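You operate a simulated robot arm through the tools that you are given. There is no shell and no other tool.

Carry out the task below with a simulated robot arm. There is one attempt and no reset: what you move stays moved.

TASK
Move the softener plug to the green socket and run a rinse.
Fine: red socket off before the plug comes out, green socket on once it is in; yellow lever to SERVICE; press RINSE once and wait for the green lamp.

It is judged by the outcome, as a careful person would: the job done as asked, and still so three seconds after it is handed in. It fails if anything else is knocked over, pushed out of place, dropped, spilled or broken.

THE ROBOT
A 7-joint arm with a two-finger parallel gripper, fixed in place. Base frame: the origin is on the floor under the middle of its stand, x ahead of it, y to its left, z up. Units: m, rad, N and s.
It reaches about 1.247 m from its shoulder. Its first joint turns from -2.304 to 2.304 rad. Payload 3.91 kg.
The tool frame sits at the grasp point between the pads (the TCP): z along the fingers, y along the line on which they close. The tips reach 0.03 m beyond it. The gripper opens to 0.11 m. The fingers are 0.02 m wide and 0.01 m thick; the gripper's body (0.048 by 0.112 m) begins 0.055 m behind the TCP.
Orientation is told as [roll, pitch, yaw] about the base's x, y, z axes, in that order, counted from this pose: with the fingers straight down and closing along the base's y, the tool's x points along the base's -x, its y along +y and its z along -z.

THE INTERFACE
- The arm moves only by the tool drive_tool. Its argument "moves" is a list of rows, each an object of numbers (a shift or turn left out is 0, a gripper value left out holds the last): "x", "y", "z": the shift along the base's x, y, z in m; "rx", "ry", "rz": the turn, a rotation vector about the base's x, y, z in rad; "jaw": the gripper command, from -1 (shut) to 1 (fully open), values between in proportion. In form: [{"x": .., "y": .., "z": .., "rx": .., "ry": .., "rz": .., "jaw": ..}, ...]. A call has 1 to 20 rows; each row is the pose to reach, as a shift and turn from the pose commanded when the call began. Rows are played at 5 a second. More than 0.05 m and 0.15 rad between two rows, or a gripper value outside its range, and nothing of the call is played. Where a pose cannot be reached the arm comes as near as it can. A force on the tool above 90 N (or 10 N above the force at the start of the call, whichever is more), or a blocked arm, ends the call early, and 0.2 s more pass. The fingers move at their own pace (about 0.108 m/s each) and stop on an object; they squeeze with about 40 N. The grip force told is the motor's: it shows also when the fingers shut on nothing. Time passes only in rows, and 0.2 s behind the last, so rows that repeat a pose let the fingers close. It gives the time, the measured TCP pose, the force on the tool (base axes), the opening and the grip force at its end, in the units of the frame above (readings bear some noise), with the torque about the TCP (base axes, N m) and any sound that the robot's microphone picked up.
- Cameras (640 x 400 px; columns grow to the right, rows downward): "scene" is fixed at [0.0491, 0.4993, 1.8652]; the picture's right is [0.38, -0.92, 0.00], its down [-0.73, -0.30, -0.62] and it looks along [0.57, 0.24, -0.78] (base axes); focal length 214 px, centre (320, 200). "wrist" rides on the gripper at [0.072, 0.017, -0.103] in the tool frame; the picture's right is [-0.23, 0.97, 0.00], its down [-0.76, -0.18, -0.62] and it looks along [-0.61, -0.14, 0.78] (tool axes); focal length 222 px, centre (320, 200). There is no depth. A picture from a camera that has moved, and an enlarged one, comes with that camera's place and axes in the base frame and with its lens.
- capture(camera): a new picture of that camera. The clock stands still meanwhile.
- enlarge(camera, box): a new picture of the part [left, top, right, bottom] of that camera's present view, enlarged. The clock stands still meanwhile.
- sign_off(): hands the job in; it is judged then, once.

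Nothing tells you positions but the pictures and the camera data. Unless the task says otherwise, let go and move clear before handing in.

The tools are called as name(argument=value, ...) on one line, values as JSON. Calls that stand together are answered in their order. drive_tool: Moves the arm, as the interface text tells. Its arguments: {"type":"object","properties":{"moves":{"type":"array"}},"required":["moves"]} The other tools are called the same way: capture (camera) takes a picture; enlarge (camera, box) takes an enlarged picture of a part of a camera's view; sign_off () hands the job in.

At the start:

```text
t: 0.0
tcp_pos: [0.6223, 0.182, 1.5442]
tool_rot: [0.0, 0.001, 0.001]
contact_force: [-1.2, -0.4, 0.0]
torque: [0.03, -0.01, 0.0]
opening: 0.11
finger_force: 0.2
```

scene: 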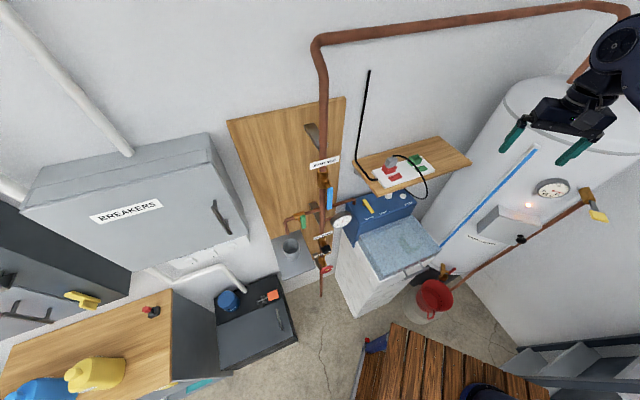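
wrist: 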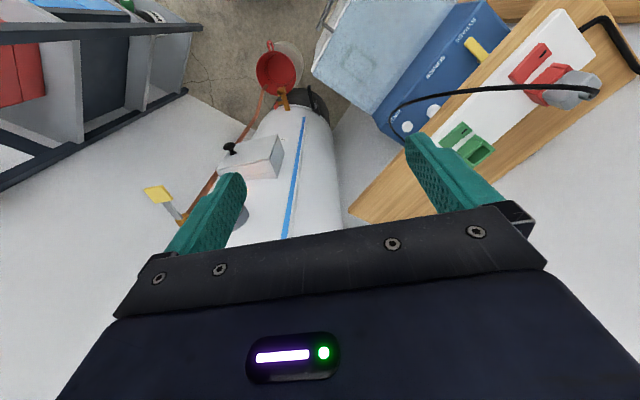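

I see a wooden shelf with a white socket strip (red and green sockets, with switches), and below it a blue softener head with a yellow lever and buttons. I'll enlarge these areas first.

enlarge(camera="scene", box=[320, 130, 480, 230])

enlarge(camera="wrist", box=[360, 0, 640, 175])

enlarge(camera="scene", box=[330, 180, 450, 255])

```text
4.00 times, centred on (400, 180) of scene
camera zoom: at [0.0491, 0.4993, 1.8652], right [0.38, -0.92, 0.0], down [-0.73, -0.3, -0.62], along [0.57, 0.24, -0.78], focal length 858 px, centre (0, 280)
```

zoom: 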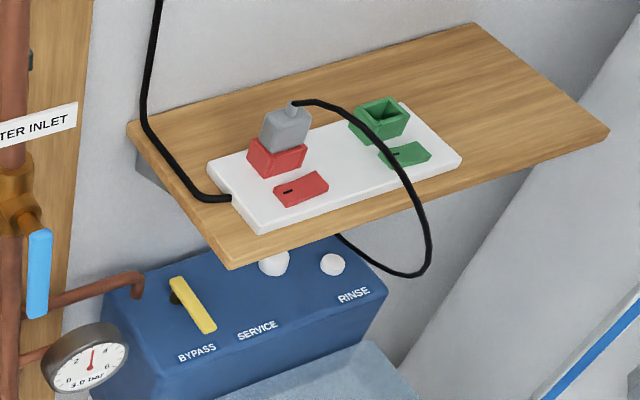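

```text
2.29 times, centred on (500, 88) of wrist
camera zoom: at [0.5511, 0.1984, 1.6497], right [0.23, 0.97, 0.0], down [0.76, -0.18, 0.62], along [0.61, -0.14, -0.78], focal length 508 px, centre (-91, 457)
```

zoom: 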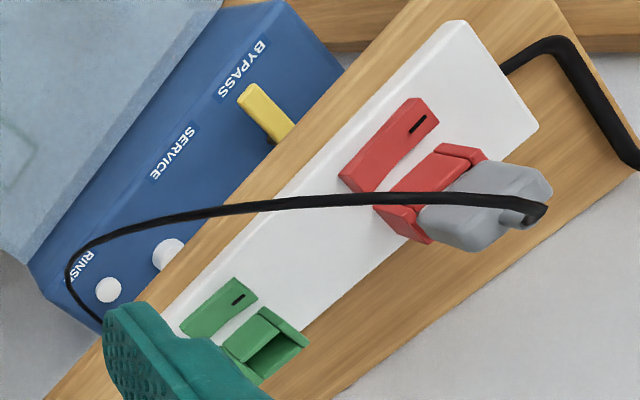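

```text
5.33 times, centred on (390, 218) of scene
camera zoom: at [0.0491, 0.4993, 1.8652], right [0.38, -0.92, 0.0], down [-0.73, -0.3, -0.62], along [0.57, 0.24, -0.78], focal length 1144 px, centre (-53, 107)
```

zoom: 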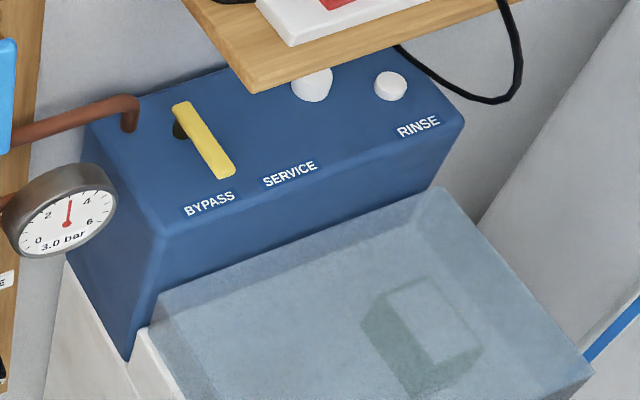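

The strip sits on a shelf (top about z 1.30), turned about 45°, and the blue valve head is below it at about z 1.05. I'll zoom in on the switches, plug and lever before moving.

enlarge(camera="scene", box=[368, 148, 440, 193])

enlarge(camera="scene", box=[340, 185, 412, 230])

enlarge(camera="wrist", box=[480, 10, 624, 100])

enlarge(camera="wrist", box=[380, 90, 524, 180])

```text
8.89 times, centred on (404, 170) of scene
camera zoom: at [0.0491, 0.4993, 1.8652], right [0.38, -0.92, 0.0], down [-0.73, -0.3, -0.62], along [0.57, 0.24, -0.78], focal length 1906 px, centre (-427, 462)
```

zoom: 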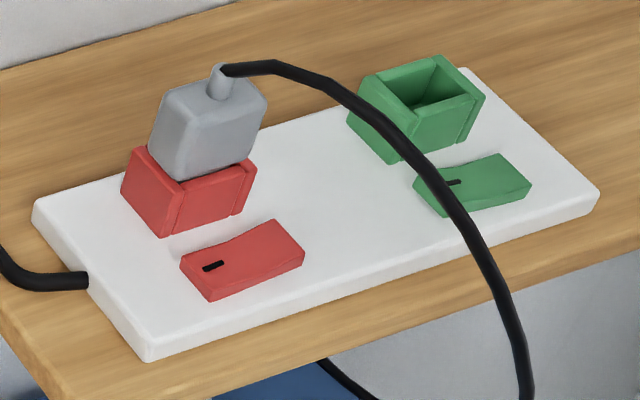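

```text
8.89 times, centred on (376, 208) of scene
camera zoom: at [0.0491, 0.4993, 1.8652], right [0.38, -0.92, 0.0], down [-0.73, -0.3, -0.62], along [0.57, 0.24, -0.78], focal length 1906 px, centre (-178, 133)
```

zoom: 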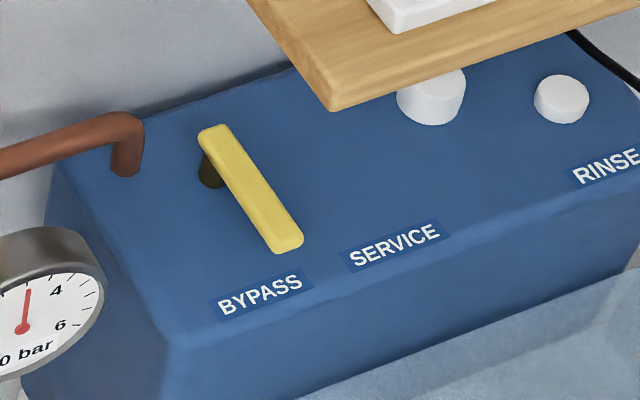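

```text
4.44 times, centred on (552, 55) of wrist
camera zoom: at [0.5511, 0.1984, 1.6497], right [0.23, 0.97, 0.0], down [0.76, -0.18, 0.62], along [0.61, -0.14, -0.78], focal length 987 px, centre (-711, 844)
```

zoom: 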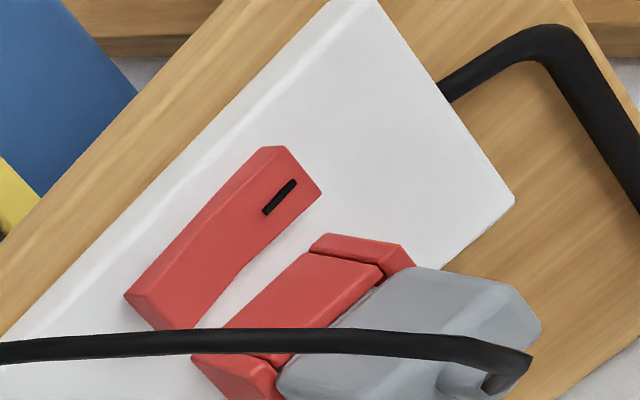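

```text
4.44 times, centred on (452, 135) of wrist
camera zoom: at [0.5511, 0.1984, 1.6497], right [0.23, 0.97, 0.0], down [0.76, -0.18, 0.62], along [0.61, -0.14, -0.78], focal length 987 px, centre (-267, 489)
```

zoom: 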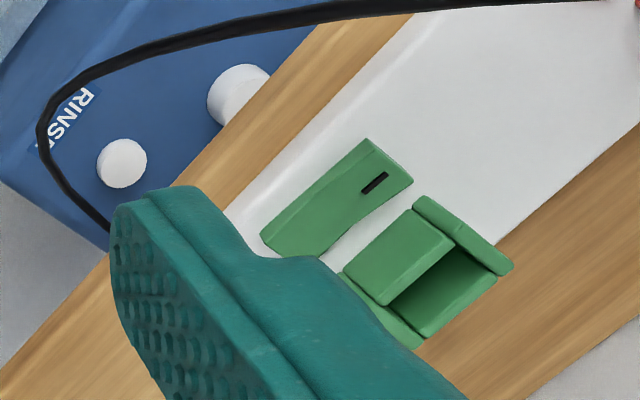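

The red rocker's marked end is pressed (on) and its right end is raised. The green rocker is the reverse (off), and the cable arches over the front right of the strip. I'll yaw the gripper 45° to square up with the shelf and back off to look from the front.

drive_tool(moves=[{"x": -0.02, "y": 0.009, "z": -0.01, "rz": 0.131, "jaw": -1}, {"x": -0.04, "y": 0.018, "z": -0.02, "rz": 0.262}, {"x": -0.06, "y": 0.027, "z": -0.03, "rz": 0.393}, {"x": -0.08, "y": 0.036, "z": -0.05, "rz": 0.524}, {"x": -0.1, "y": 0.045, "z": -0.07, "rz": 0.655}, {"x": -0.123, "y": 0.0525, "z": -0.094, "rz": 0.785}, {"x": -0.123, "y": 0.0525, "z": -0.094, "rz": 0.785}])

```text
t: 1.6
tcp_pos: [0.5003, 0.2338, 1.4472]
tool_rot: [0.0, 0.0, 0.788]
contact_force: [-0.1, -0.2, -1.0]
torque: [-0.01, 0.0, 0.0]
opening: 0.0003
finger_force: 37.4
```

The arm moved as commanded. Next I'll tilt the fingers forward about the shelf's long axis by 45°.

drive_tool(moves=[{"rx": 0.0925, "ry": -0.0925}, {"rx": 0.185, "ry": -0.185}, {"rx": 0.2775, "ry": -0.2775}, {"rx": 0.37, "ry": -0.37}, {"rx": 0.4625, "ry": -0.4625}, {"rx": 0.5553, "ry": -0.5553}, {"rx": 0.5553, "ry": -0.5553}])

capture(camera="wrist")

capture(camera="scene")

```text
t: 3.2
tcp_pos: [0.5009, 0.2339, 1.4492]
tool_rot: [0.001, -0.786, 0.785]
contact_force: [0.0, 0.9, -0.5]
torque: [0.0, 0.01, 0.0]
opening: 0.0002
finger_force: 37.7
```

```text
taken
camera wrist: at [0.4015, 0.1584, 1.4732], right [-0.57, 0.8, 0.16], down [0.19, -0.06, 0.98], along [0.8, 0.59, -0.12], focal length 222 px, centre (320, 200)
```

wrist: 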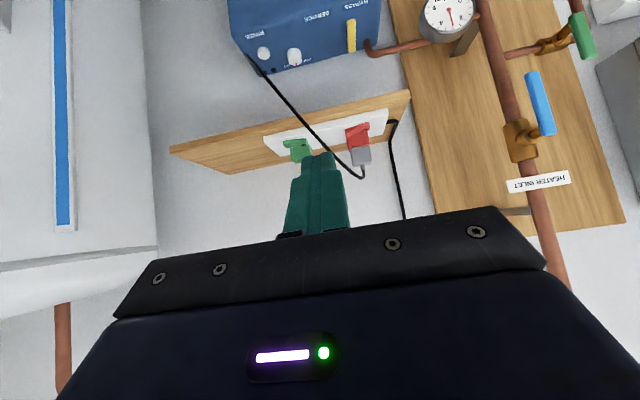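

```text
taken
```

scene: 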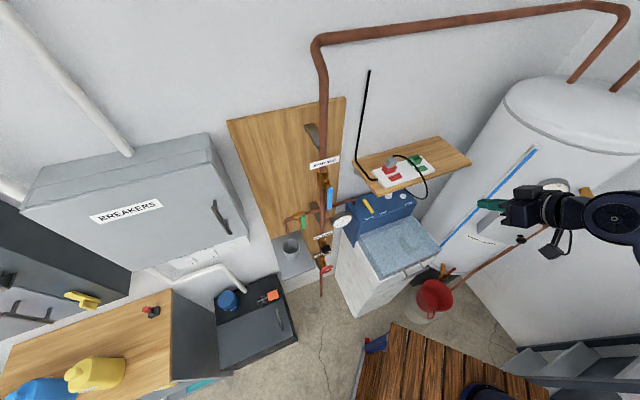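

The wrist camera now looks level and upside down at the shelf, with the valve head in view beneath it. I'll zoom in on both.

enlarge(camera="wrist", box=[230, 90, 420, 209])

enlarge(camera="wrist", box=[220, 0, 400, 112])

```text
3.36 times, centred on (325, 150) of wrist
camera zoom: at [0.4015, 0.1584, 1.4732], right [-0.57, 0.8, 0.16], down [0.19, -0.06, 0.98], along [0.8, 0.59, -0.12], focal length 747 px, centre (303, 370)
```

zoom: 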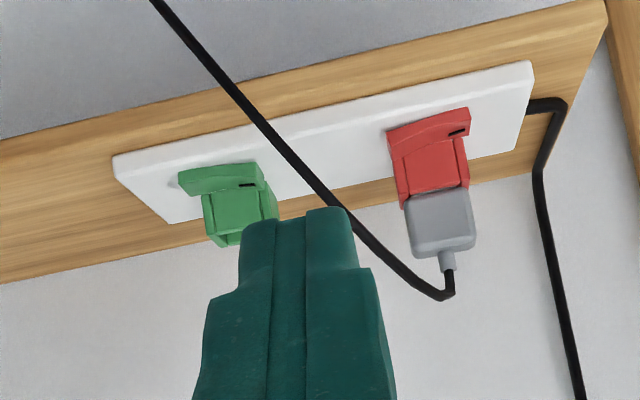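

```text
3.56 times, centred on (310, 56) of wrist
camera zoom: at [0.4015, 0.1584, 1.4732], right [-0.57, 0.8, 0.16], down [0.19, -0.06, 0.98], along [0.8, 0.59, -0.12], focal length 790 px, centre (356, 712)
```

zoom: 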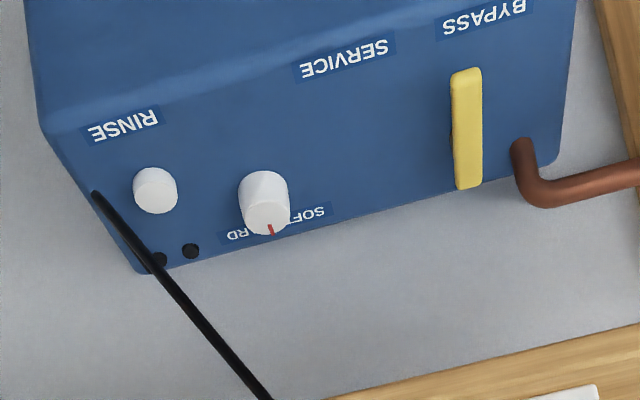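

There is also a white SOFT/HARD knob with two dark lamps near the RINSE button, so I must avoid that knob. I'll zoom in more on the two rockers.

enlarge(camera="wrist", box=[335, 110, 391, 145])

enlarge(camera="wrist", box=[272, 125, 328, 160])

enlarge(camera="wrist", box=[325, 110, 405, 185])

```text
11.43 times, centred on (363, 128) of wrist
camera zoom: at [0.4015, 0.1584, 1.4732], right [-0.57, 0.8, 0.16], down [0.19, -0.06, 0.98], along [0.8, 0.59, -0.12], focal length 2538 px, centre (-171, 1029)
```

zoom: 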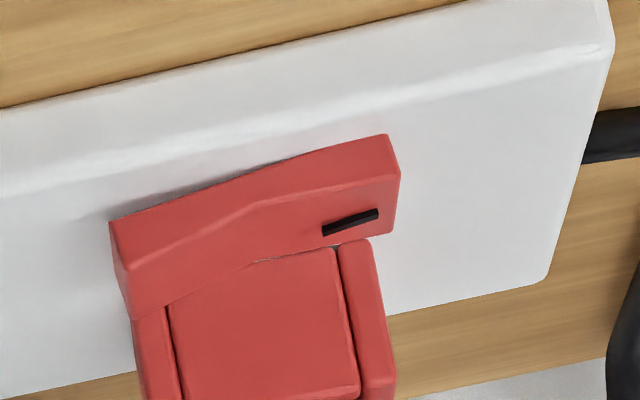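

```text
11.43 times, centred on (300, 142) of wrist
camera zoom: at [0.4015, 0.1584, 1.4732], right [-0.57, 0.8, 0.16], down [0.19, -0.06, 0.98], along [0.8, 0.59, -0.12], focal length 2538 px, centre (549, 857)
```

zoom: 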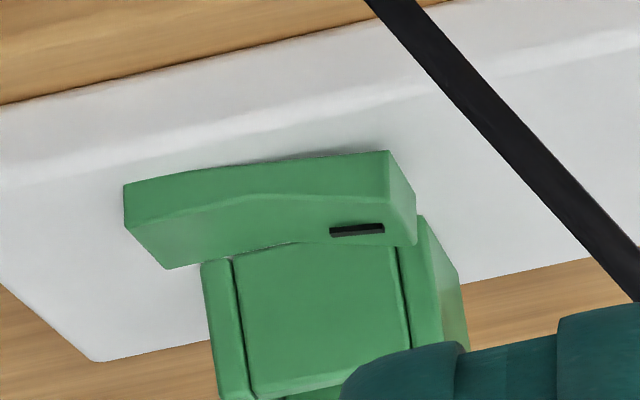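

```text
5.33 times, centred on (365, 148) of wrist
camera zoom: at [0.4015, 0.1584, 1.4732], right [-0.57, 0.8, 0.16], down [0.19, -0.06, 0.98], along [0.8, 0.59, -0.12], focal length 1185 px, centre (80, 480)
```

zoom: 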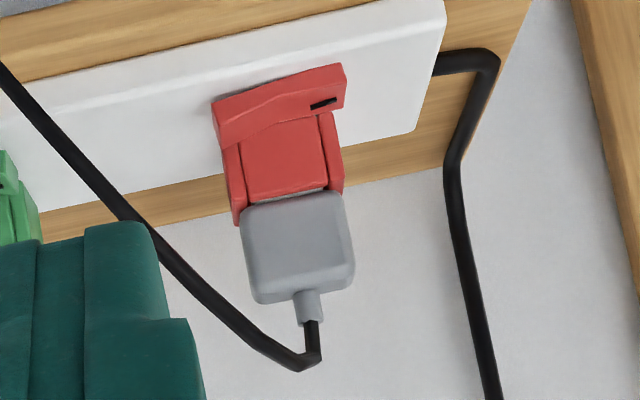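

Red reads on (right end raised) and green reads off. I'll move the closed fingertips to a standoff in front of the red rocker's raised right end, keeping below and left of the cable.

drive_tool(moves=[{"x": 0.022, "y": 0.032, "z": 0.0}, {"x": 0.044, "y": 0.064, "z": 0.0}, {"x": 0.066, "y": 0.096, "z": -0.01}, {"x": 0.088, "y": 0.128, "z": -0.025}, {"x": 0.109, "y": 0.158, "z": -0.039}, {"x": 0.109, "y": 0.158, "z": -0.039}])

capture(camera="wrist")

enlarge(camera="scene", box=[352, 130, 480, 210])

```text
t: 4.6
tcp_pos: [0.6088, 0.3926, 1.4088]
tool_rot: [0.002, -0.785, 0.785]
contact_force: [-0.2, 0.9, 0.1]
torque: [-0.02, 0.01, 0.0]
opening: 0.0
finger_force: 37.6
```

```text
taken
camera wrist: at [0.5107, 0.3157, 1.433], right [-0.57, 0.8, 0.16], down [0.19, -0.06, 0.98], along [0.79, 0.59, -0.12], focal length 222 px, centre (320, 200)
```

wrist: 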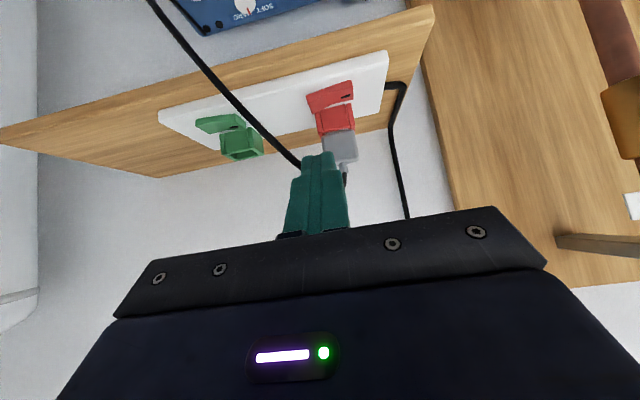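

```text
5.00 times, centred on (416, 170) of scene
camera zoom: at [0.0491, 0.4993, 1.8652], right [0.38, -0.92, 0.0], down [-0.73, -0.3, -0.62], along [0.57, 0.24, -0.78], focal length 1072 px, centre (-160, 350)
```

zoom: 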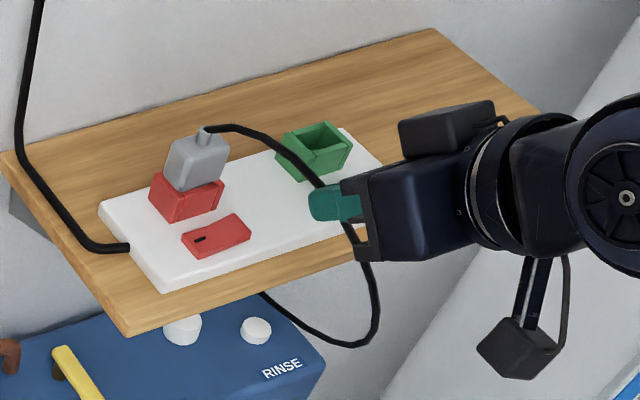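

The fingertips are lined up in front of the red rocker with the cable passing to the right. I'll advance along the finger axis to just short of the rocker and check.

drive_tool(moves=[{"x": 0.01, "y": 0.01, "z": -0.014}, {"x": 0.02, "y": 0.02, "z": -0.028}, {"x": 0.03, "y": 0.03, "z": -0.042}, {"x": 0.037, "y": 0.037, "z": -0.052}, {"x": 0.037, "y": 0.037, "z": -0.052}])

enlarge(camera="wrist", box=[230, 70, 422, 190])

enlarge(camera="scene", box=[352, 140, 448, 200])

```text
t: 5.8
tcp_pos: [0.6462, 0.4297, 1.3591]
tool_rot: [0.001, -0.784, 0.784]
contact_force: [0.2, 0.7, 0.1]
torque: [0.0, -0.01, -0.03]
opening: 0.0001
finger_force: 37.5
```

```text
3.33 times, centred on (326, 130) of wrist
camera zoom: at [0.5478, 0.353, 1.3826], right [-0.57, 0.8, 0.16], down [0.19, -0.06, 0.98], along [0.79, 0.59, -0.12], focal length 740 px, centre (300, 433)
```

zoom: 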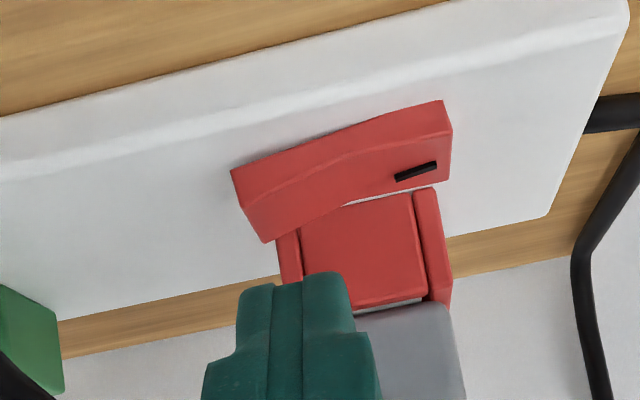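

```text
6.67 times, centred on (400, 170) of scene
camera zoom: at [0.0491, 0.4993, 1.8652], right [0.38, -0.92, 0.0], down [-0.73, -0.3, -0.62], along [0.57, 0.24, -0.78], focal length 1430 px, centre (-213, 400)
```

zoom: 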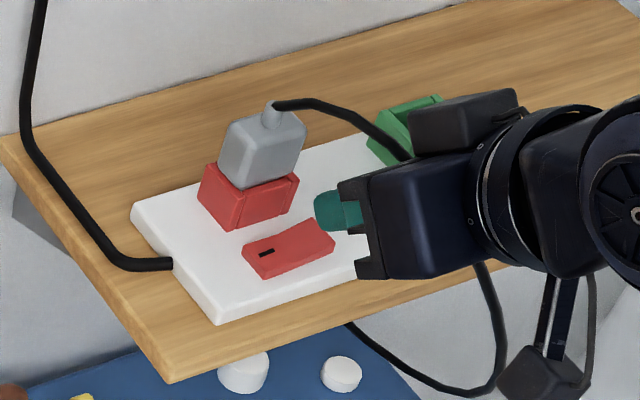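

The fingertips are about 13 mm above the rocker's raised end. I'll move over it and press straight down in small steps.

drive_tool(moves=[{"x": 0.0085, "y": 0.0057, "z": -0.005}, {"x": 0.0085, "y": 0.0057, "z": -0.01}, {"x": 0.0085, "y": 0.0057, "z": -0.013}, {"x": 0.0085, "y": 0.0057, "z": -0.016}, {"x": 0.0085, "y": 0.0057, "z": -0.018}, {"x": 0.0085, "y": 0.0057, "z": -0.02}, {"x": 0.0085, "y": 0.0057, "z": -0.02}])

enlarge(camera="wrist", box=[230, 70, 422, 190])

enlarge(camera="scene", box=[352, 140, 448, 200])

```text
t: 7.4
tcp_pos: [0.6544, 0.4358, 1.3416]
tool_rot: [0.002, -0.789, 0.786]
contact_force: [9.1, 3.9, 16.1]
torque: [0.34, -0.36, -0.13]
opening: 0.0002
finger_force: 37.2
```

```text
3.33 times, centred on (326, 130) of wrist
camera zoom: at [0.5554, 0.3588, 1.3643], right [-0.57, 0.8, 0.16], down [0.19, -0.06, 0.98], along [0.8, 0.59, -0.12], focal length 740 px, centre (300, 433)
```

zoom: 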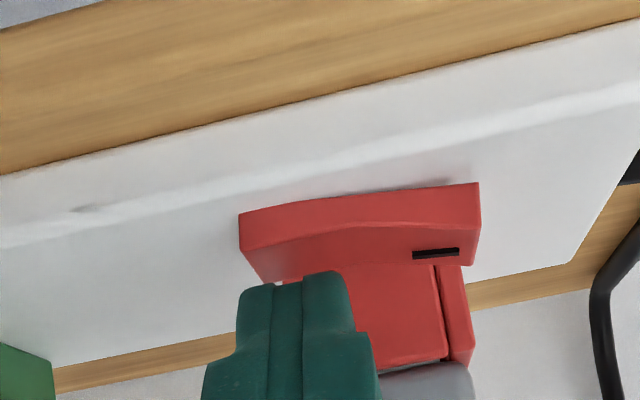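

```text
6.67 times, centred on (400, 170) of scene
camera zoom: at [0.0491, 0.4993, 1.8652], right [0.38, -0.92, 0.0], down [-0.73, -0.3, -0.62], along [0.57, 0.24, -0.78], focal length 1430 px, centre (-213, 400)
```

zoom: 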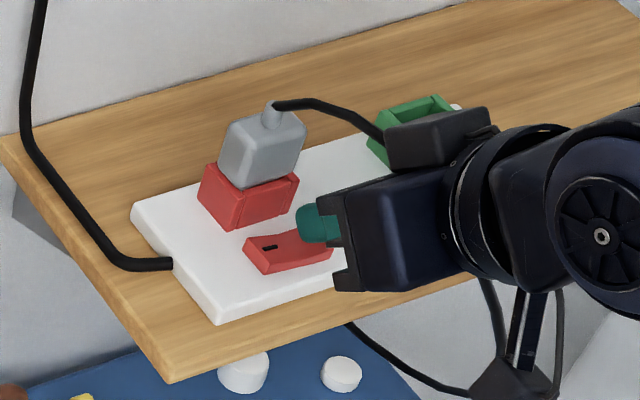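

The red rocker has tipped, with the marked end now raised. I'll back off the same way and check that it stays.

drive_tool(moves=[{"z": 0.01}, {"x": -0.01, "y": -0.007, "z": 0.025}, {"x": -0.03, "y": -0.03, "z": 0.05}, {"x": -0.055, "y": -0.055, "z": 0.08}, {"x": -0.08, "y": -0.08, "z": 0.105}, {"x": -0.1, "y": -0.1, "z": 0.13}, {"x": -0.1, "y": -0.1, "z": 0.13}])

capture(camera="wrist")

enlarge(camera="scene", box=[352, 140, 448, 200])

```text
t: 9.0
tcp_pos: [0.5545, 0.3348, 1.4678]
tool_rot: [-0.001, -0.785, 0.784]
contact_force: [0.0, 0.3, 0.0]
torque: [0.01, 0.0, -0.01]
opening: 0.0001
finger_force: 37.5
```

```text
taken
camera wrist: at [0.4562, 0.2579, 1.4919], right [-0.57, 0.8, 0.16], down [0.2, -0.06, 0.98], along [0.79, 0.59, -0.12], focal length 222 px, centre (320, 200)
```

wrist: 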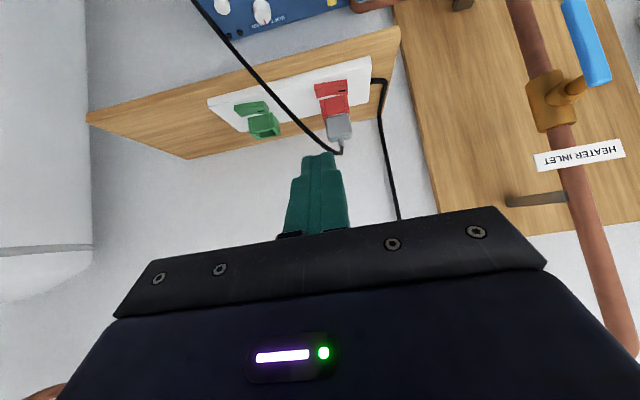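

```text
6.67 times, centred on (400, 170) of scene
camera zoom: at [0.0491, 0.4993, 1.8652], right [0.38, -0.92, 0.0], down [-0.73, -0.3, -0.62], along [0.57, 0.24, -0.78], focal length 1430 px, centre (-213, 400)
```

zoom: 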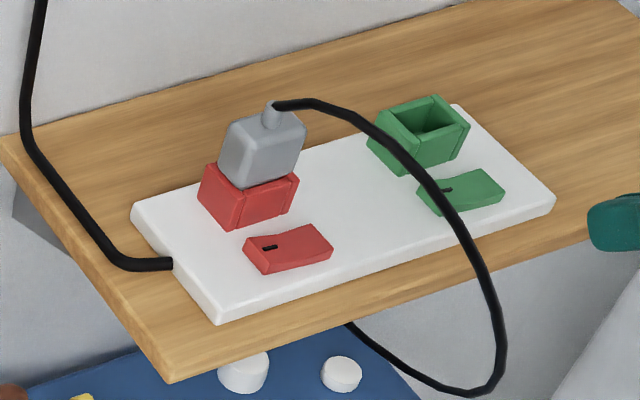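

The red socket is now off. Before gripping the plug I'll zoom in to fix its exact position and that of the green socket.

enlarge(camera="wrist", box=[306, 70, 370, 160])

enlarge(camera="wrist", box=[226, 90, 306, 140])

enlarge(camera="scene", box=[376, 148, 424, 178])

```text
4.44 times, centred on (338, 115) of wrist
camera zoom: at [0.4562, 0.2579, 1.4919], right [-0.57, 0.8, 0.16], down [0.2, -0.06, 0.98], along [0.79, 0.59, -0.12], focal length 987 px, centre (240, 578)
```

zoom: 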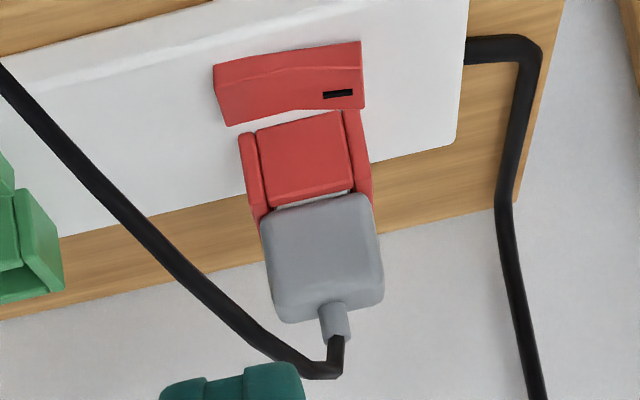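

```text
8.00 times, centred on (266, 115) of wrist
camera zoom: at [0.4562, 0.2579, 1.4919], right [-0.57, 0.8, 0.16], down [0.2, -0.06, 0.98], along [0.79, 0.59, -0.12], focal length 1777 px, centre (752, 880)
```

zoom: 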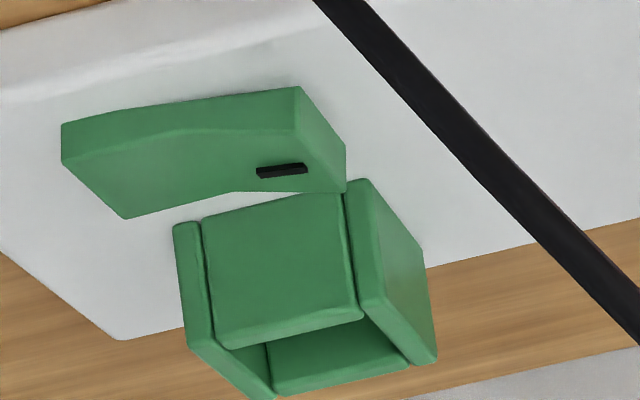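

```text
13.33 times, centred on (400, 163) of scene
camera zoom: at [0.0491, 0.4993, 1.8652], right [0.38, -0.92, 0.0], down [-0.73, -0.3, -0.62], along [0.57, 0.24, -0.78], focal length 2860 px, centre (-747, 693)
```

zoom: 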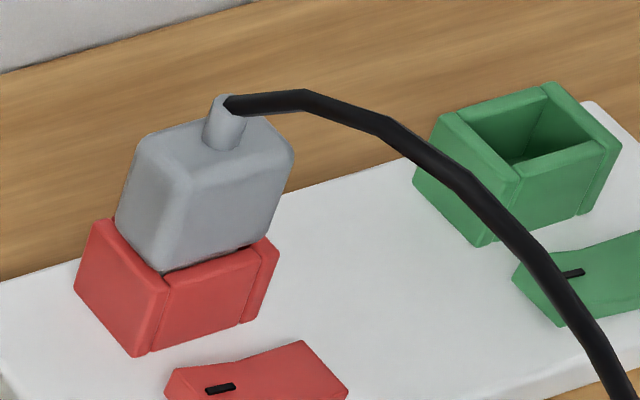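

The plug axis is at about l=0.054, d=0.059 in the strip frame (top z 1.365), and the green socket is 0.114 m along the strip. I'll turn the gripper back to vertical with the jaws half open, then move over the plug above the cable.

drive_tool(moves=[{"z": 0.01, "rx": -0.0925, "ry": 0.0925, "jaw": 0.05}, {"z": 0.02, "rx": -0.185, "ry": 0.185}, {"z": 0.03, "rx": -0.2775, "ry": 0.2775}, {"z": 0.03, "rx": -0.37, "ry": 0.37}, {"z": 0.03, "rx": -0.4625, "ry": 0.4625}, {"z": 0.03, "rx": -0.5553, "ry": 0.5553}, {"z": 0.03, "rx": -0.5553, "ry": 0.5553}])

```text
t: 10.6
tcp_pos: [0.5537, 0.3354, 1.4981]
tool_rot: [-0.001, 0.002, 0.786]
contact_force: [0.1, -0.4, -0.1]
torque: [0.0, 0.0, 0.02]
opening: 0.0575
finger_force: 0.1
```

The gripper is vertical. I'll move over the plug at a height that clears the cable.

drive_tool(moves=[{"x": 0.026, "y": 0.03}, {"x": 0.052, "y": 0.06}, {"x": 0.078, "y": 0.09}, {"x": 0.105, "y": 0.12}, {"x": 0.1312, "y": 0.1499, "z": -0.01}, {"x": 0.1312, "y": 0.1499, "z": -0.038}, {"x": 0.1312, "y": 0.1499, "z": -0.038}])

capture(camera="wrist")

enlarge(camera="scene", box=[352, 110, 464, 180])

```text
t: 12.2
tcp_pos: [0.6843, 0.485, 1.4623]
tool_rot: [-0.001, 0.0, 0.786]
contact_force: [-0.1, -0.1, -0.1]
torque: [0.01, -0.01, -0.03]
opening: 0.0576
finger_force: 0.1
```

```text
taken
camera wrist: at [0.6213, 0.446, 1.5667], right [-0.53, 0.85, 0.0], down [0.66, 0.41, 0.62], along [0.53, 0.33, -0.78], focal length 222 px, centre (320, 200)
```

wrist: 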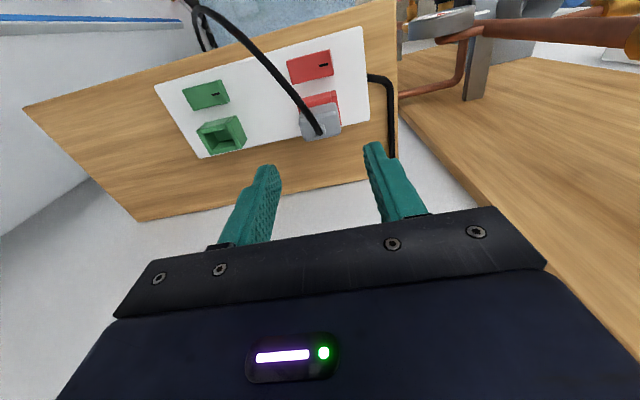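

```text
5.71 times, centred on (408, 145) of scene
camera zoom: at [0.0491, 0.4993, 1.8652], right [0.38, -0.92, 0.0], down [-0.73, -0.3, -0.62], along [0.57, 0.24, -0.78], focal length 1226 px, centre (-183, 514)
```

zoom: 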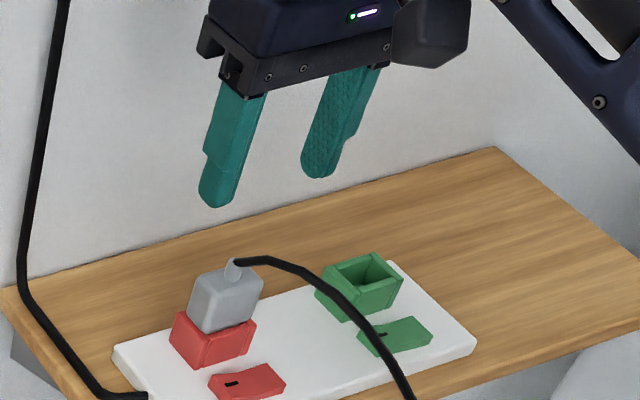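

enlarge(camera="wrist", box=[280, 80, 360, 155])

enlarge(camera="wrist", box=[180, 100, 260, 165])

```text
5.33 times, centred on (320, 118) of wrist
camera zoom: at [0.6213, 0.446, 1.5667], right [-0.53, 0.85, 0.0], down [0.66, 0.41, 0.62], along [0.53, 0.33, -0.78], focal length 1185 px, centre (320, 640)
```

zoom: 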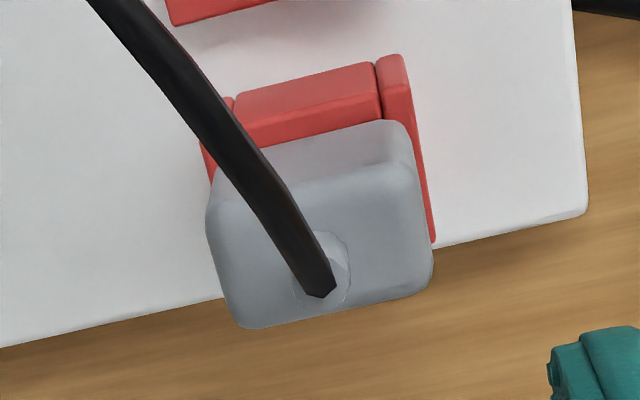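

```text
6.15 times, centred on (220, 132) of wrist
camera zoom: at [0.6213, 0.446, 1.5667], right [-0.53, 0.85, 0.0], down [0.66, 0.41, 0.62], along [0.53, 0.33, -0.78], focal length 1367 px, centre (935, 615)
```

zoom: 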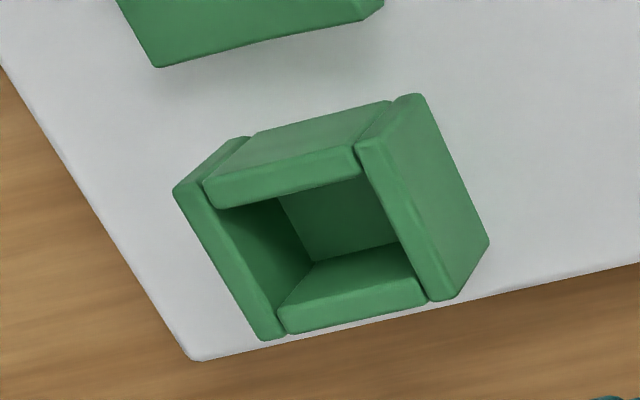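

The plug is centred between the open fingers. I'll descend to grip height with the tips just above the socket rim, without closing yet.

drive_tool(moves=[{"z": -0.025}, {"z": -0.05}, {"z": -0.07}, {"z": -0.085}, {"z": -0.095}, {"z": -0.098}, {"z": -0.098}])

capture(camera="wrist")

enlarge(camera="scene", box=[352, 130, 448, 190])

```text
t: 13.8
tcp_pos: [0.6841, 0.4831, 1.3634]
tool_rot: [0.0, 0.0, 0.785]
contact_force: [-0.7, 0.4, 0.4]
torque: [0.0, 0.01, -0.03]
opening: 0.0574
finger_force: 0.0
```

```text
taken
camera wrist: at [0.6233, 0.4443, 1.469], right [-0.53, 0.85, 0.0], down [0.66, 0.41, 0.62], along [0.53, 0.33, -0.78], focal length 222 px, centre (320, 200)
```

wrist: 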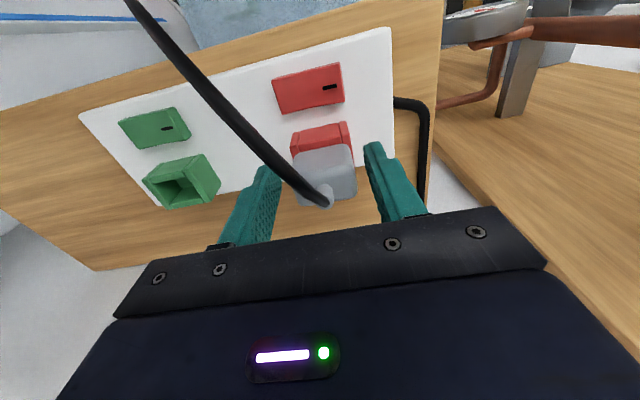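

```text
6.67 times, centred on (400, 160) of scene
camera zoom: at [0.0491, 0.4993, 1.8652], right [0.38, -0.92, 0.0], down [-0.73, -0.3, -0.62], along [0.57, 0.24, -0.78], focal length 1430 px, centre (-213, 467)
```

zoom: 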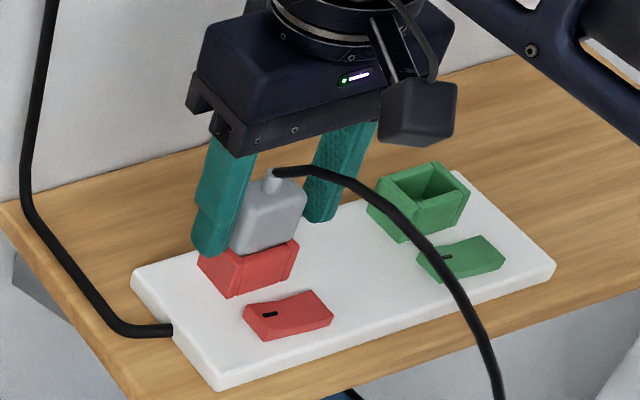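

The fingers straddle the plug, so I'll close on it and read the side force.

drive_tool(moves=[{"jaw": -0.3}, {"jaw": -1}, {"jaw": -1}, {"jaw": -1}])

enlarge(camera="wrist", box=[240, 100, 420, 220])

enlarge(camera="scene", box=[368, 140, 432, 180])

```text
t: 14.8
tcp_pos: [0.6853, 0.4848, 1.3645]
tool_rot: [0.001, -0.001, 0.785]
contact_force: [-3.0, 4.5, 1.7]
torque: [0.17, 0.1, 0.0]
opening: 0.0371
finger_force: 40.2
```

```text
3.33 times, centred on (330, 160) of wrist
camera zoom: at [0.6229, 0.4447, 1.4691], right [-0.53, 0.85, 0.0], down [0.66, 0.41, 0.62], along [0.53, 0.33, -0.78], focal length 740 px, centre (287, 333)
```

zoom: 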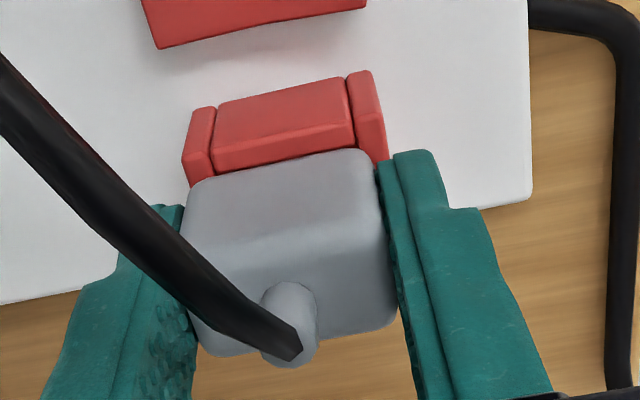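

```text
10.00 times, centred on (400, 160) of scene
camera zoom: at [0.0491, 0.4993, 1.8652], right [0.38, -0.92, 0.0], down [-0.73, -0.3, -0.62], along [0.57, 0.24, -0.78], focal length 2145 px, centre (-480, 600)
```

zoom: 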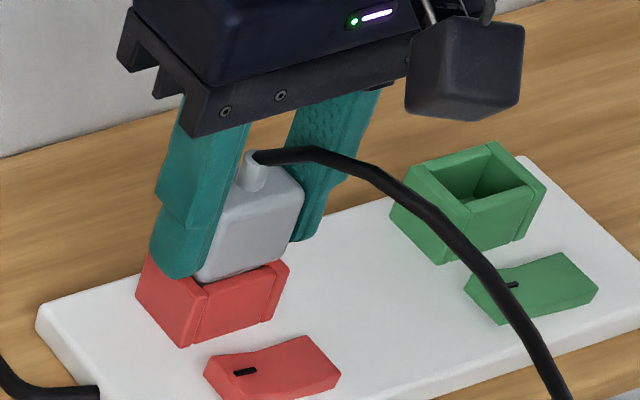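

The plug is gripped (opening 0.037) with little side load. I'll pull straight up in small steps.

drive_tool(moves=[{"z": 0.003}, {"z": 0.006}, {"z": 0.01}, {"z": 0.015}, {"z": 0.02}, {"z": 0.02}])

enlarge(camera="scene", box=[352, 130, 448, 190])

```text
t: 16.2
tcp_pos: [0.6851, 0.4848, 1.3853]
tool_rot: [0.0, -0.001, 0.785]
contact_force: [0.4, 1.3, -1.1]
torque: [0.0, -0.01, 0.02]
opening: 0.0371
finger_force: 39.8
```

```text
6.67 times, centred on (400, 160) of scene
camera zoom: at [0.0491, 0.4993, 1.8652], right [0.38, -0.92, 0.0], down [-0.73, -0.3, -0.62], along [0.57, 0.24, -0.78], focal length 1430 px, centre (-213, 467)
```

zoom: 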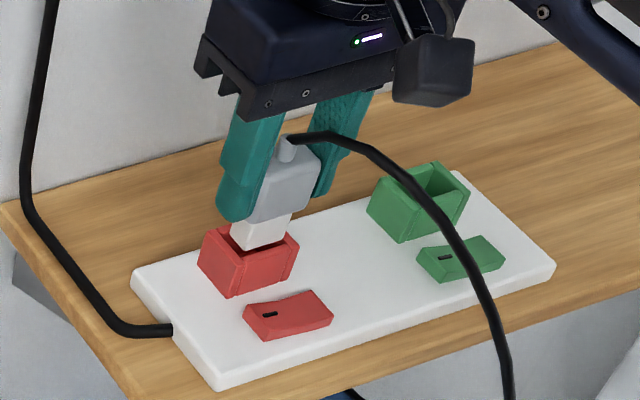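

The plug is sliding out smoothly. I'll lift until its narrow part clears the rim.

drive_tool(moves=[{"z": 0.01}, {"z": 0.02}, {"z": 0.03}, {"z": 0.035}, {"z": 0.035}])

enlarge(camera="scene", box=[352, 120, 448, 180])

capture(camera="wrist")

```text
t: 17.4
tcp_pos: [0.6828, 0.4842, 1.4185]
tool_rot: [-0.001, 0.0, 0.785]
contact_force: [0.0, -0.7, -1.0]
torque: [0.04, -0.01, 0.03]
opening: 0.0373
finger_force: 39.9
```

```text
6.67 times, centred on (400, 150) of scene
camera zoom: at [0.0491, 0.4993, 1.8652], right [0.38, -0.92, 0.0], down [-0.73, -0.3, -0.62], along [0.57, 0.24, -0.78], focal length 1430 px, centre (-213, 533)
```

zoom: 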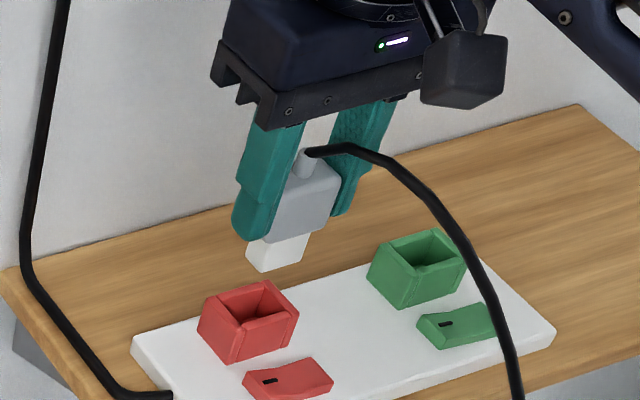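

```text
taken
camera wrist: at [0.6214, 0.4445, 1.5237], right [-0.53, 0.85, 0.0], down [0.66, 0.41, 0.62], along [0.53, 0.33, -0.78], focal length 222 px, centre (320, 200)
```

wrist: 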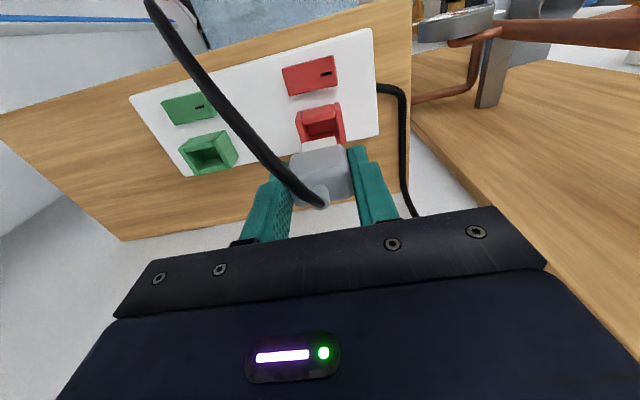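

The plug is clear and both sockets are visible. I'll zoom in to measure the red-to-green offset precisely.

enlarge(camera="scene", box=[378, 146, 426, 176])

enlarge(camera="wrist", box=[170, 90, 370, 215])

```text
13.33 times, centred on (402, 161) of scene
camera zoom: at [0.0491, 0.4993, 1.8652], right [0.38, -0.92, 0.0], down [-0.73, -0.3, -0.62], along [0.57, 0.24, -0.78], focal length 2860 px, centre (-773, 720)
```

zoom: 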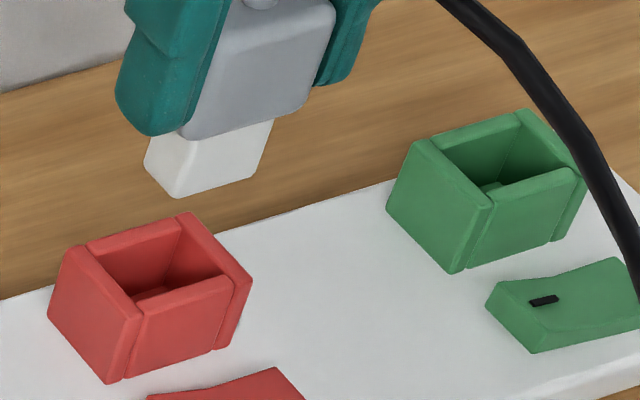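

```text
3.20 times, centred on (270, 152) of wrist
camera zoom: at [0.6214, 0.4445, 1.5237], right [-0.53, 0.85, 0.0], down [0.66, 0.41, 0.62], along [0.53, 0.33, -0.78], focal length 711 px, centre (480, 352)
```

zoom: 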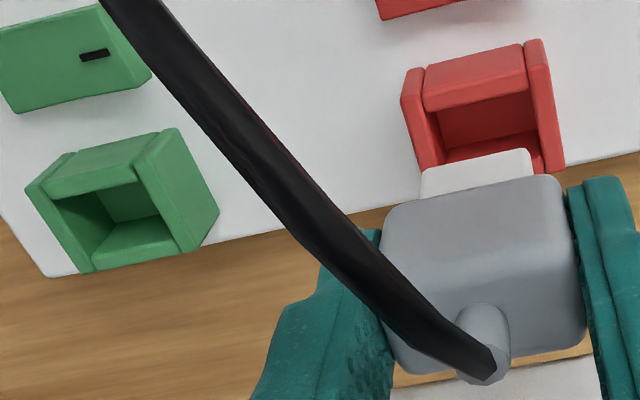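

The plug's narrow tip has clearance in the hole, and the offset measures about 0.114 m along the strip. I'll carry it over the green socket at this height.

drive_tool(moves=[{"x": 0.02, "y": -0.02}, {"x": 0.04, "y": -0.04}, {"x": 0.06, "y": -0.06}, {"x": 0.0806, "y": -0.0806}, {"x": 0.0806, "y": -0.0806}, {"x": 0.0806, "y": -0.0806}])

enlarge(camera="scene", box=[368, 125, 448, 175])

enlarge(camera="wrist", box=[240, 80, 432, 200])

```text
t: 18.8
tcp_pos: [0.7651, 0.404, 1.4179]
tool_rot: [0.001, 0.001, 0.784]
contact_force: [0.4, 0.3, -0.6]
torque: [-0.06, 0.02, -0.01]
opening: 0.0373
finger_force: 40.1
```

```text
8.00 times, centred on (408, 150) of scene
camera zoom: at [0.0491, 0.4993, 1.8652], right [0.38, -0.92, 0.0], down [-0.73, -0.3, -0.62], along [0.57, 0.24, -0.78], focal length 1716 px, centre (-384, 600)
```

zoom: 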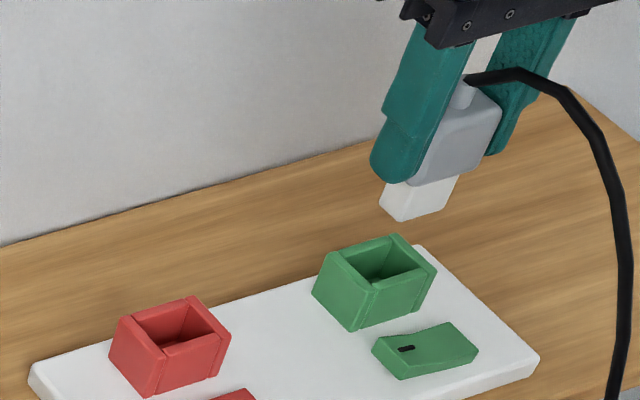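

```text
3.33 times, centred on (336, 140) of wrist
camera zoom: at [0.7032, 0.3636, 1.5229], right [-0.53, 0.85, 0.0], down [0.66, 0.41, 0.62], along [0.53, 0.33, -0.78], focal length 740 px, centre (267, 400)
```

zoom: 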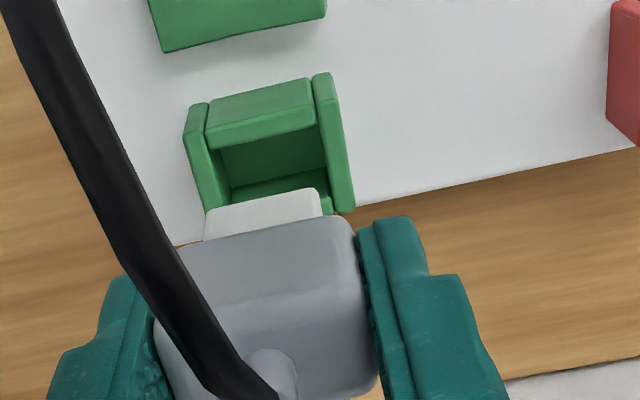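

The view of the green socket from here matches the earlier view of the red socket to within a fraction of a millimetre. I'll lower the plug slowly.

drive_tool(moves=[{"z": -0.01}, {"z": -0.02}, {"z": -0.025}, {"z": -0.03}, {"z": -0.034}, {"z": -0.038}, {"z": -0.038}])

enlarge(camera="scene", box=[378, 135, 442, 175])

enlarge(camera="wrist", box=[240, 80, 432, 200])

```text
t: 20.4
tcp_pos: [0.7673, 0.4044, 1.3788]
tool_rot: [0.0, 0.0, 0.785]
contact_force: [0.9, 0.0, -0.2]
torque: [-0.03, 0.0, -0.01]
opening: 0.0372
finger_force: 40.3
```

```text
10.00 times, centred on (410, 155) of scene
camera zoom: at [0.0491, 0.4993, 1.8652], right [0.38, -0.92, 0.0], down [-0.73, -0.3, -0.62], along [0.57, 0.24, -0.78], focal length 2145 px, centre (-580, 650)
```

zoom: 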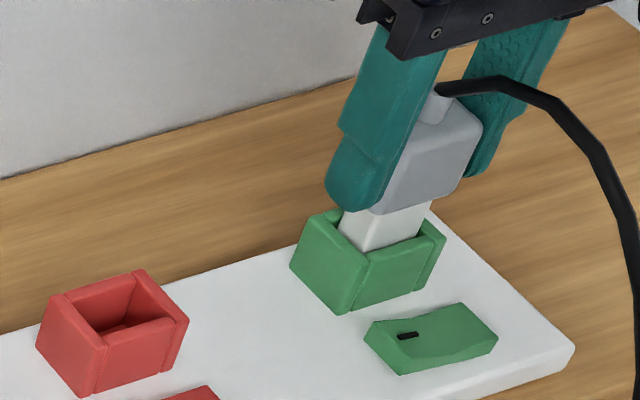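

```text
3.33 times, centred on (336, 140) of wrist
camera zoom: at [0.7033, 0.3645, 1.4857], right [-0.53, 0.85, 0.0], down [0.66, 0.41, 0.62], along [0.53, 0.33, -0.78], focal length 740 px, centre (267, 400)
```

zoom: 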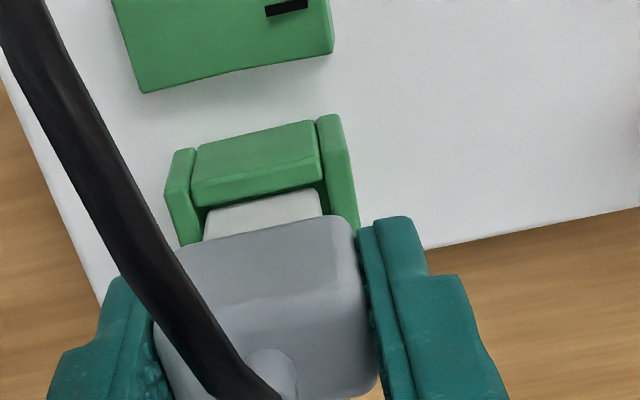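

The plug tip has entered the green socket with no contact force. I'll push it down to the depth it had in the red socket.

drive_tool(moves=[{"z": -0.004}, {"z": -0.008}, {"z": -0.012}, {"z": -0.015}, {"z": -0.017}, {"z": -0.018}, {"z": -0.018}])

enlarge(camera="scene", box=[378, 135, 442, 175])

enlarge(camera="wrist", box=[240, 80, 432, 200])

```text
t: 22.0
tcp_pos: [0.7661, 0.404, 1.3625]
tool_rot: [0.0, -0.003, 0.786]
contact_force: [8.2, 5.7, 23.2]
torque: [0.08, -0.15, 0.02]
opening: 0.0371
finger_force: 40.7
```

```text
10.00 times, centred on (410, 155) of scene
camera zoom: at [0.0491, 0.4993, 1.8652], right [0.38, -0.92, 0.0], down [-0.73, -0.3, -0.62], along [0.57, 0.24, -0.78], focal length 2145 px, centre (-580, 650)
```

zoom: 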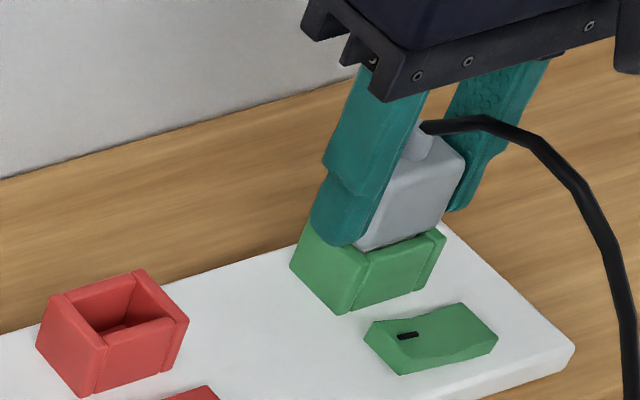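

```text
3.33 times, centred on (336, 140) of wrist
camera zoom: at [0.7032, 0.3643, 1.4688], right [-0.53, 0.85, 0.0], down [0.66, 0.41, 0.63], along [0.53, 0.33, -0.78], focal length 740 px, centre (267, 400)
```

zoom: 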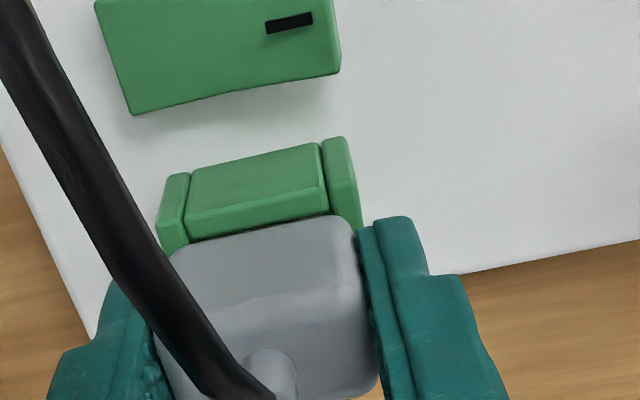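

The force rose to 23 N at the same depth as in the red socket, so the plug looks seated. I'll ease the load, open the fingers and lift away.

drive_tool(moves=[{"z": 0.0008}, {"z": 0.0008, "jaw": -0.1}, {"z": 0.0008, "jaw": 0.05}, {"z": 0.0008, "jaw": 0.05}, {"z": 0.01}, {"z": 0.03}, {"z": 0.06}, {"z": 0.09}, {"z": 0.11}, {"z": 0.11}])

enlarge(camera="scene", box=[368, 140, 448, 190])

capture(camera="wrist")

```text
t: 24.2
tcp_pos: [0.7676, 0.4063, 1.472]
tool_rot: [0.001, 0.0, 0.786]
contact_force: [-0.7, -0.3, -0.7]
torque: [0.0, 0.0, 0.01]
opening: 0.0578
finger_force: 0.0
```

```text
8.00 times, centred on (408, 165) of scene
camera zoom: at [0.0491, 0.4993, 1.8652], right [0.38, -0.92, 0.0], down [-0.73, -0.3, -0.62], along [0.57, 0.24, -0.78], focal length 1716 px, centre (-384, 480)
```

zoom: 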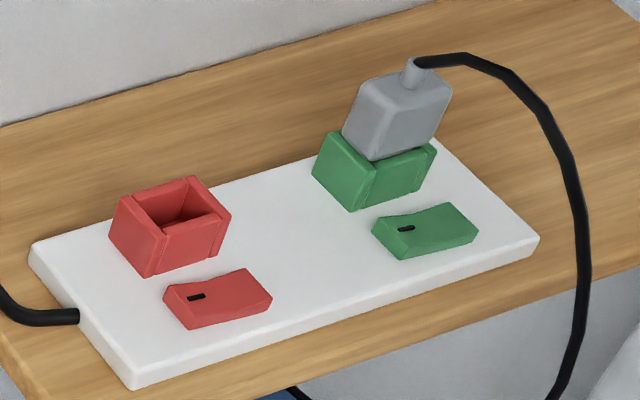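

```text
taken
camera wrist: at [0.7065, 0.3666, 1.5768], right [-0.53, 0.85, 0.0], down [0.66, 0.41, 0.62], along [0.53, 0.33, -0.78], focal length 222 px, centre (320, 200)
```

wrist: 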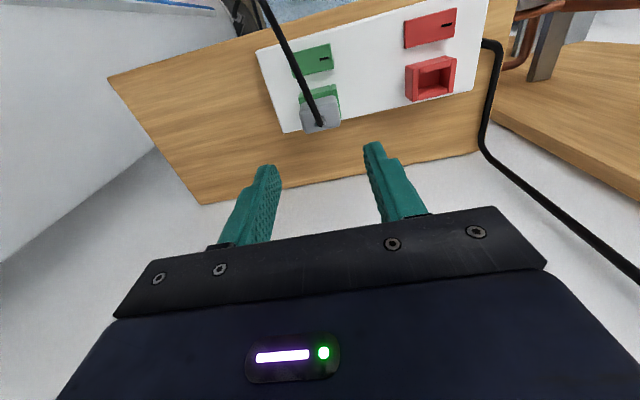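

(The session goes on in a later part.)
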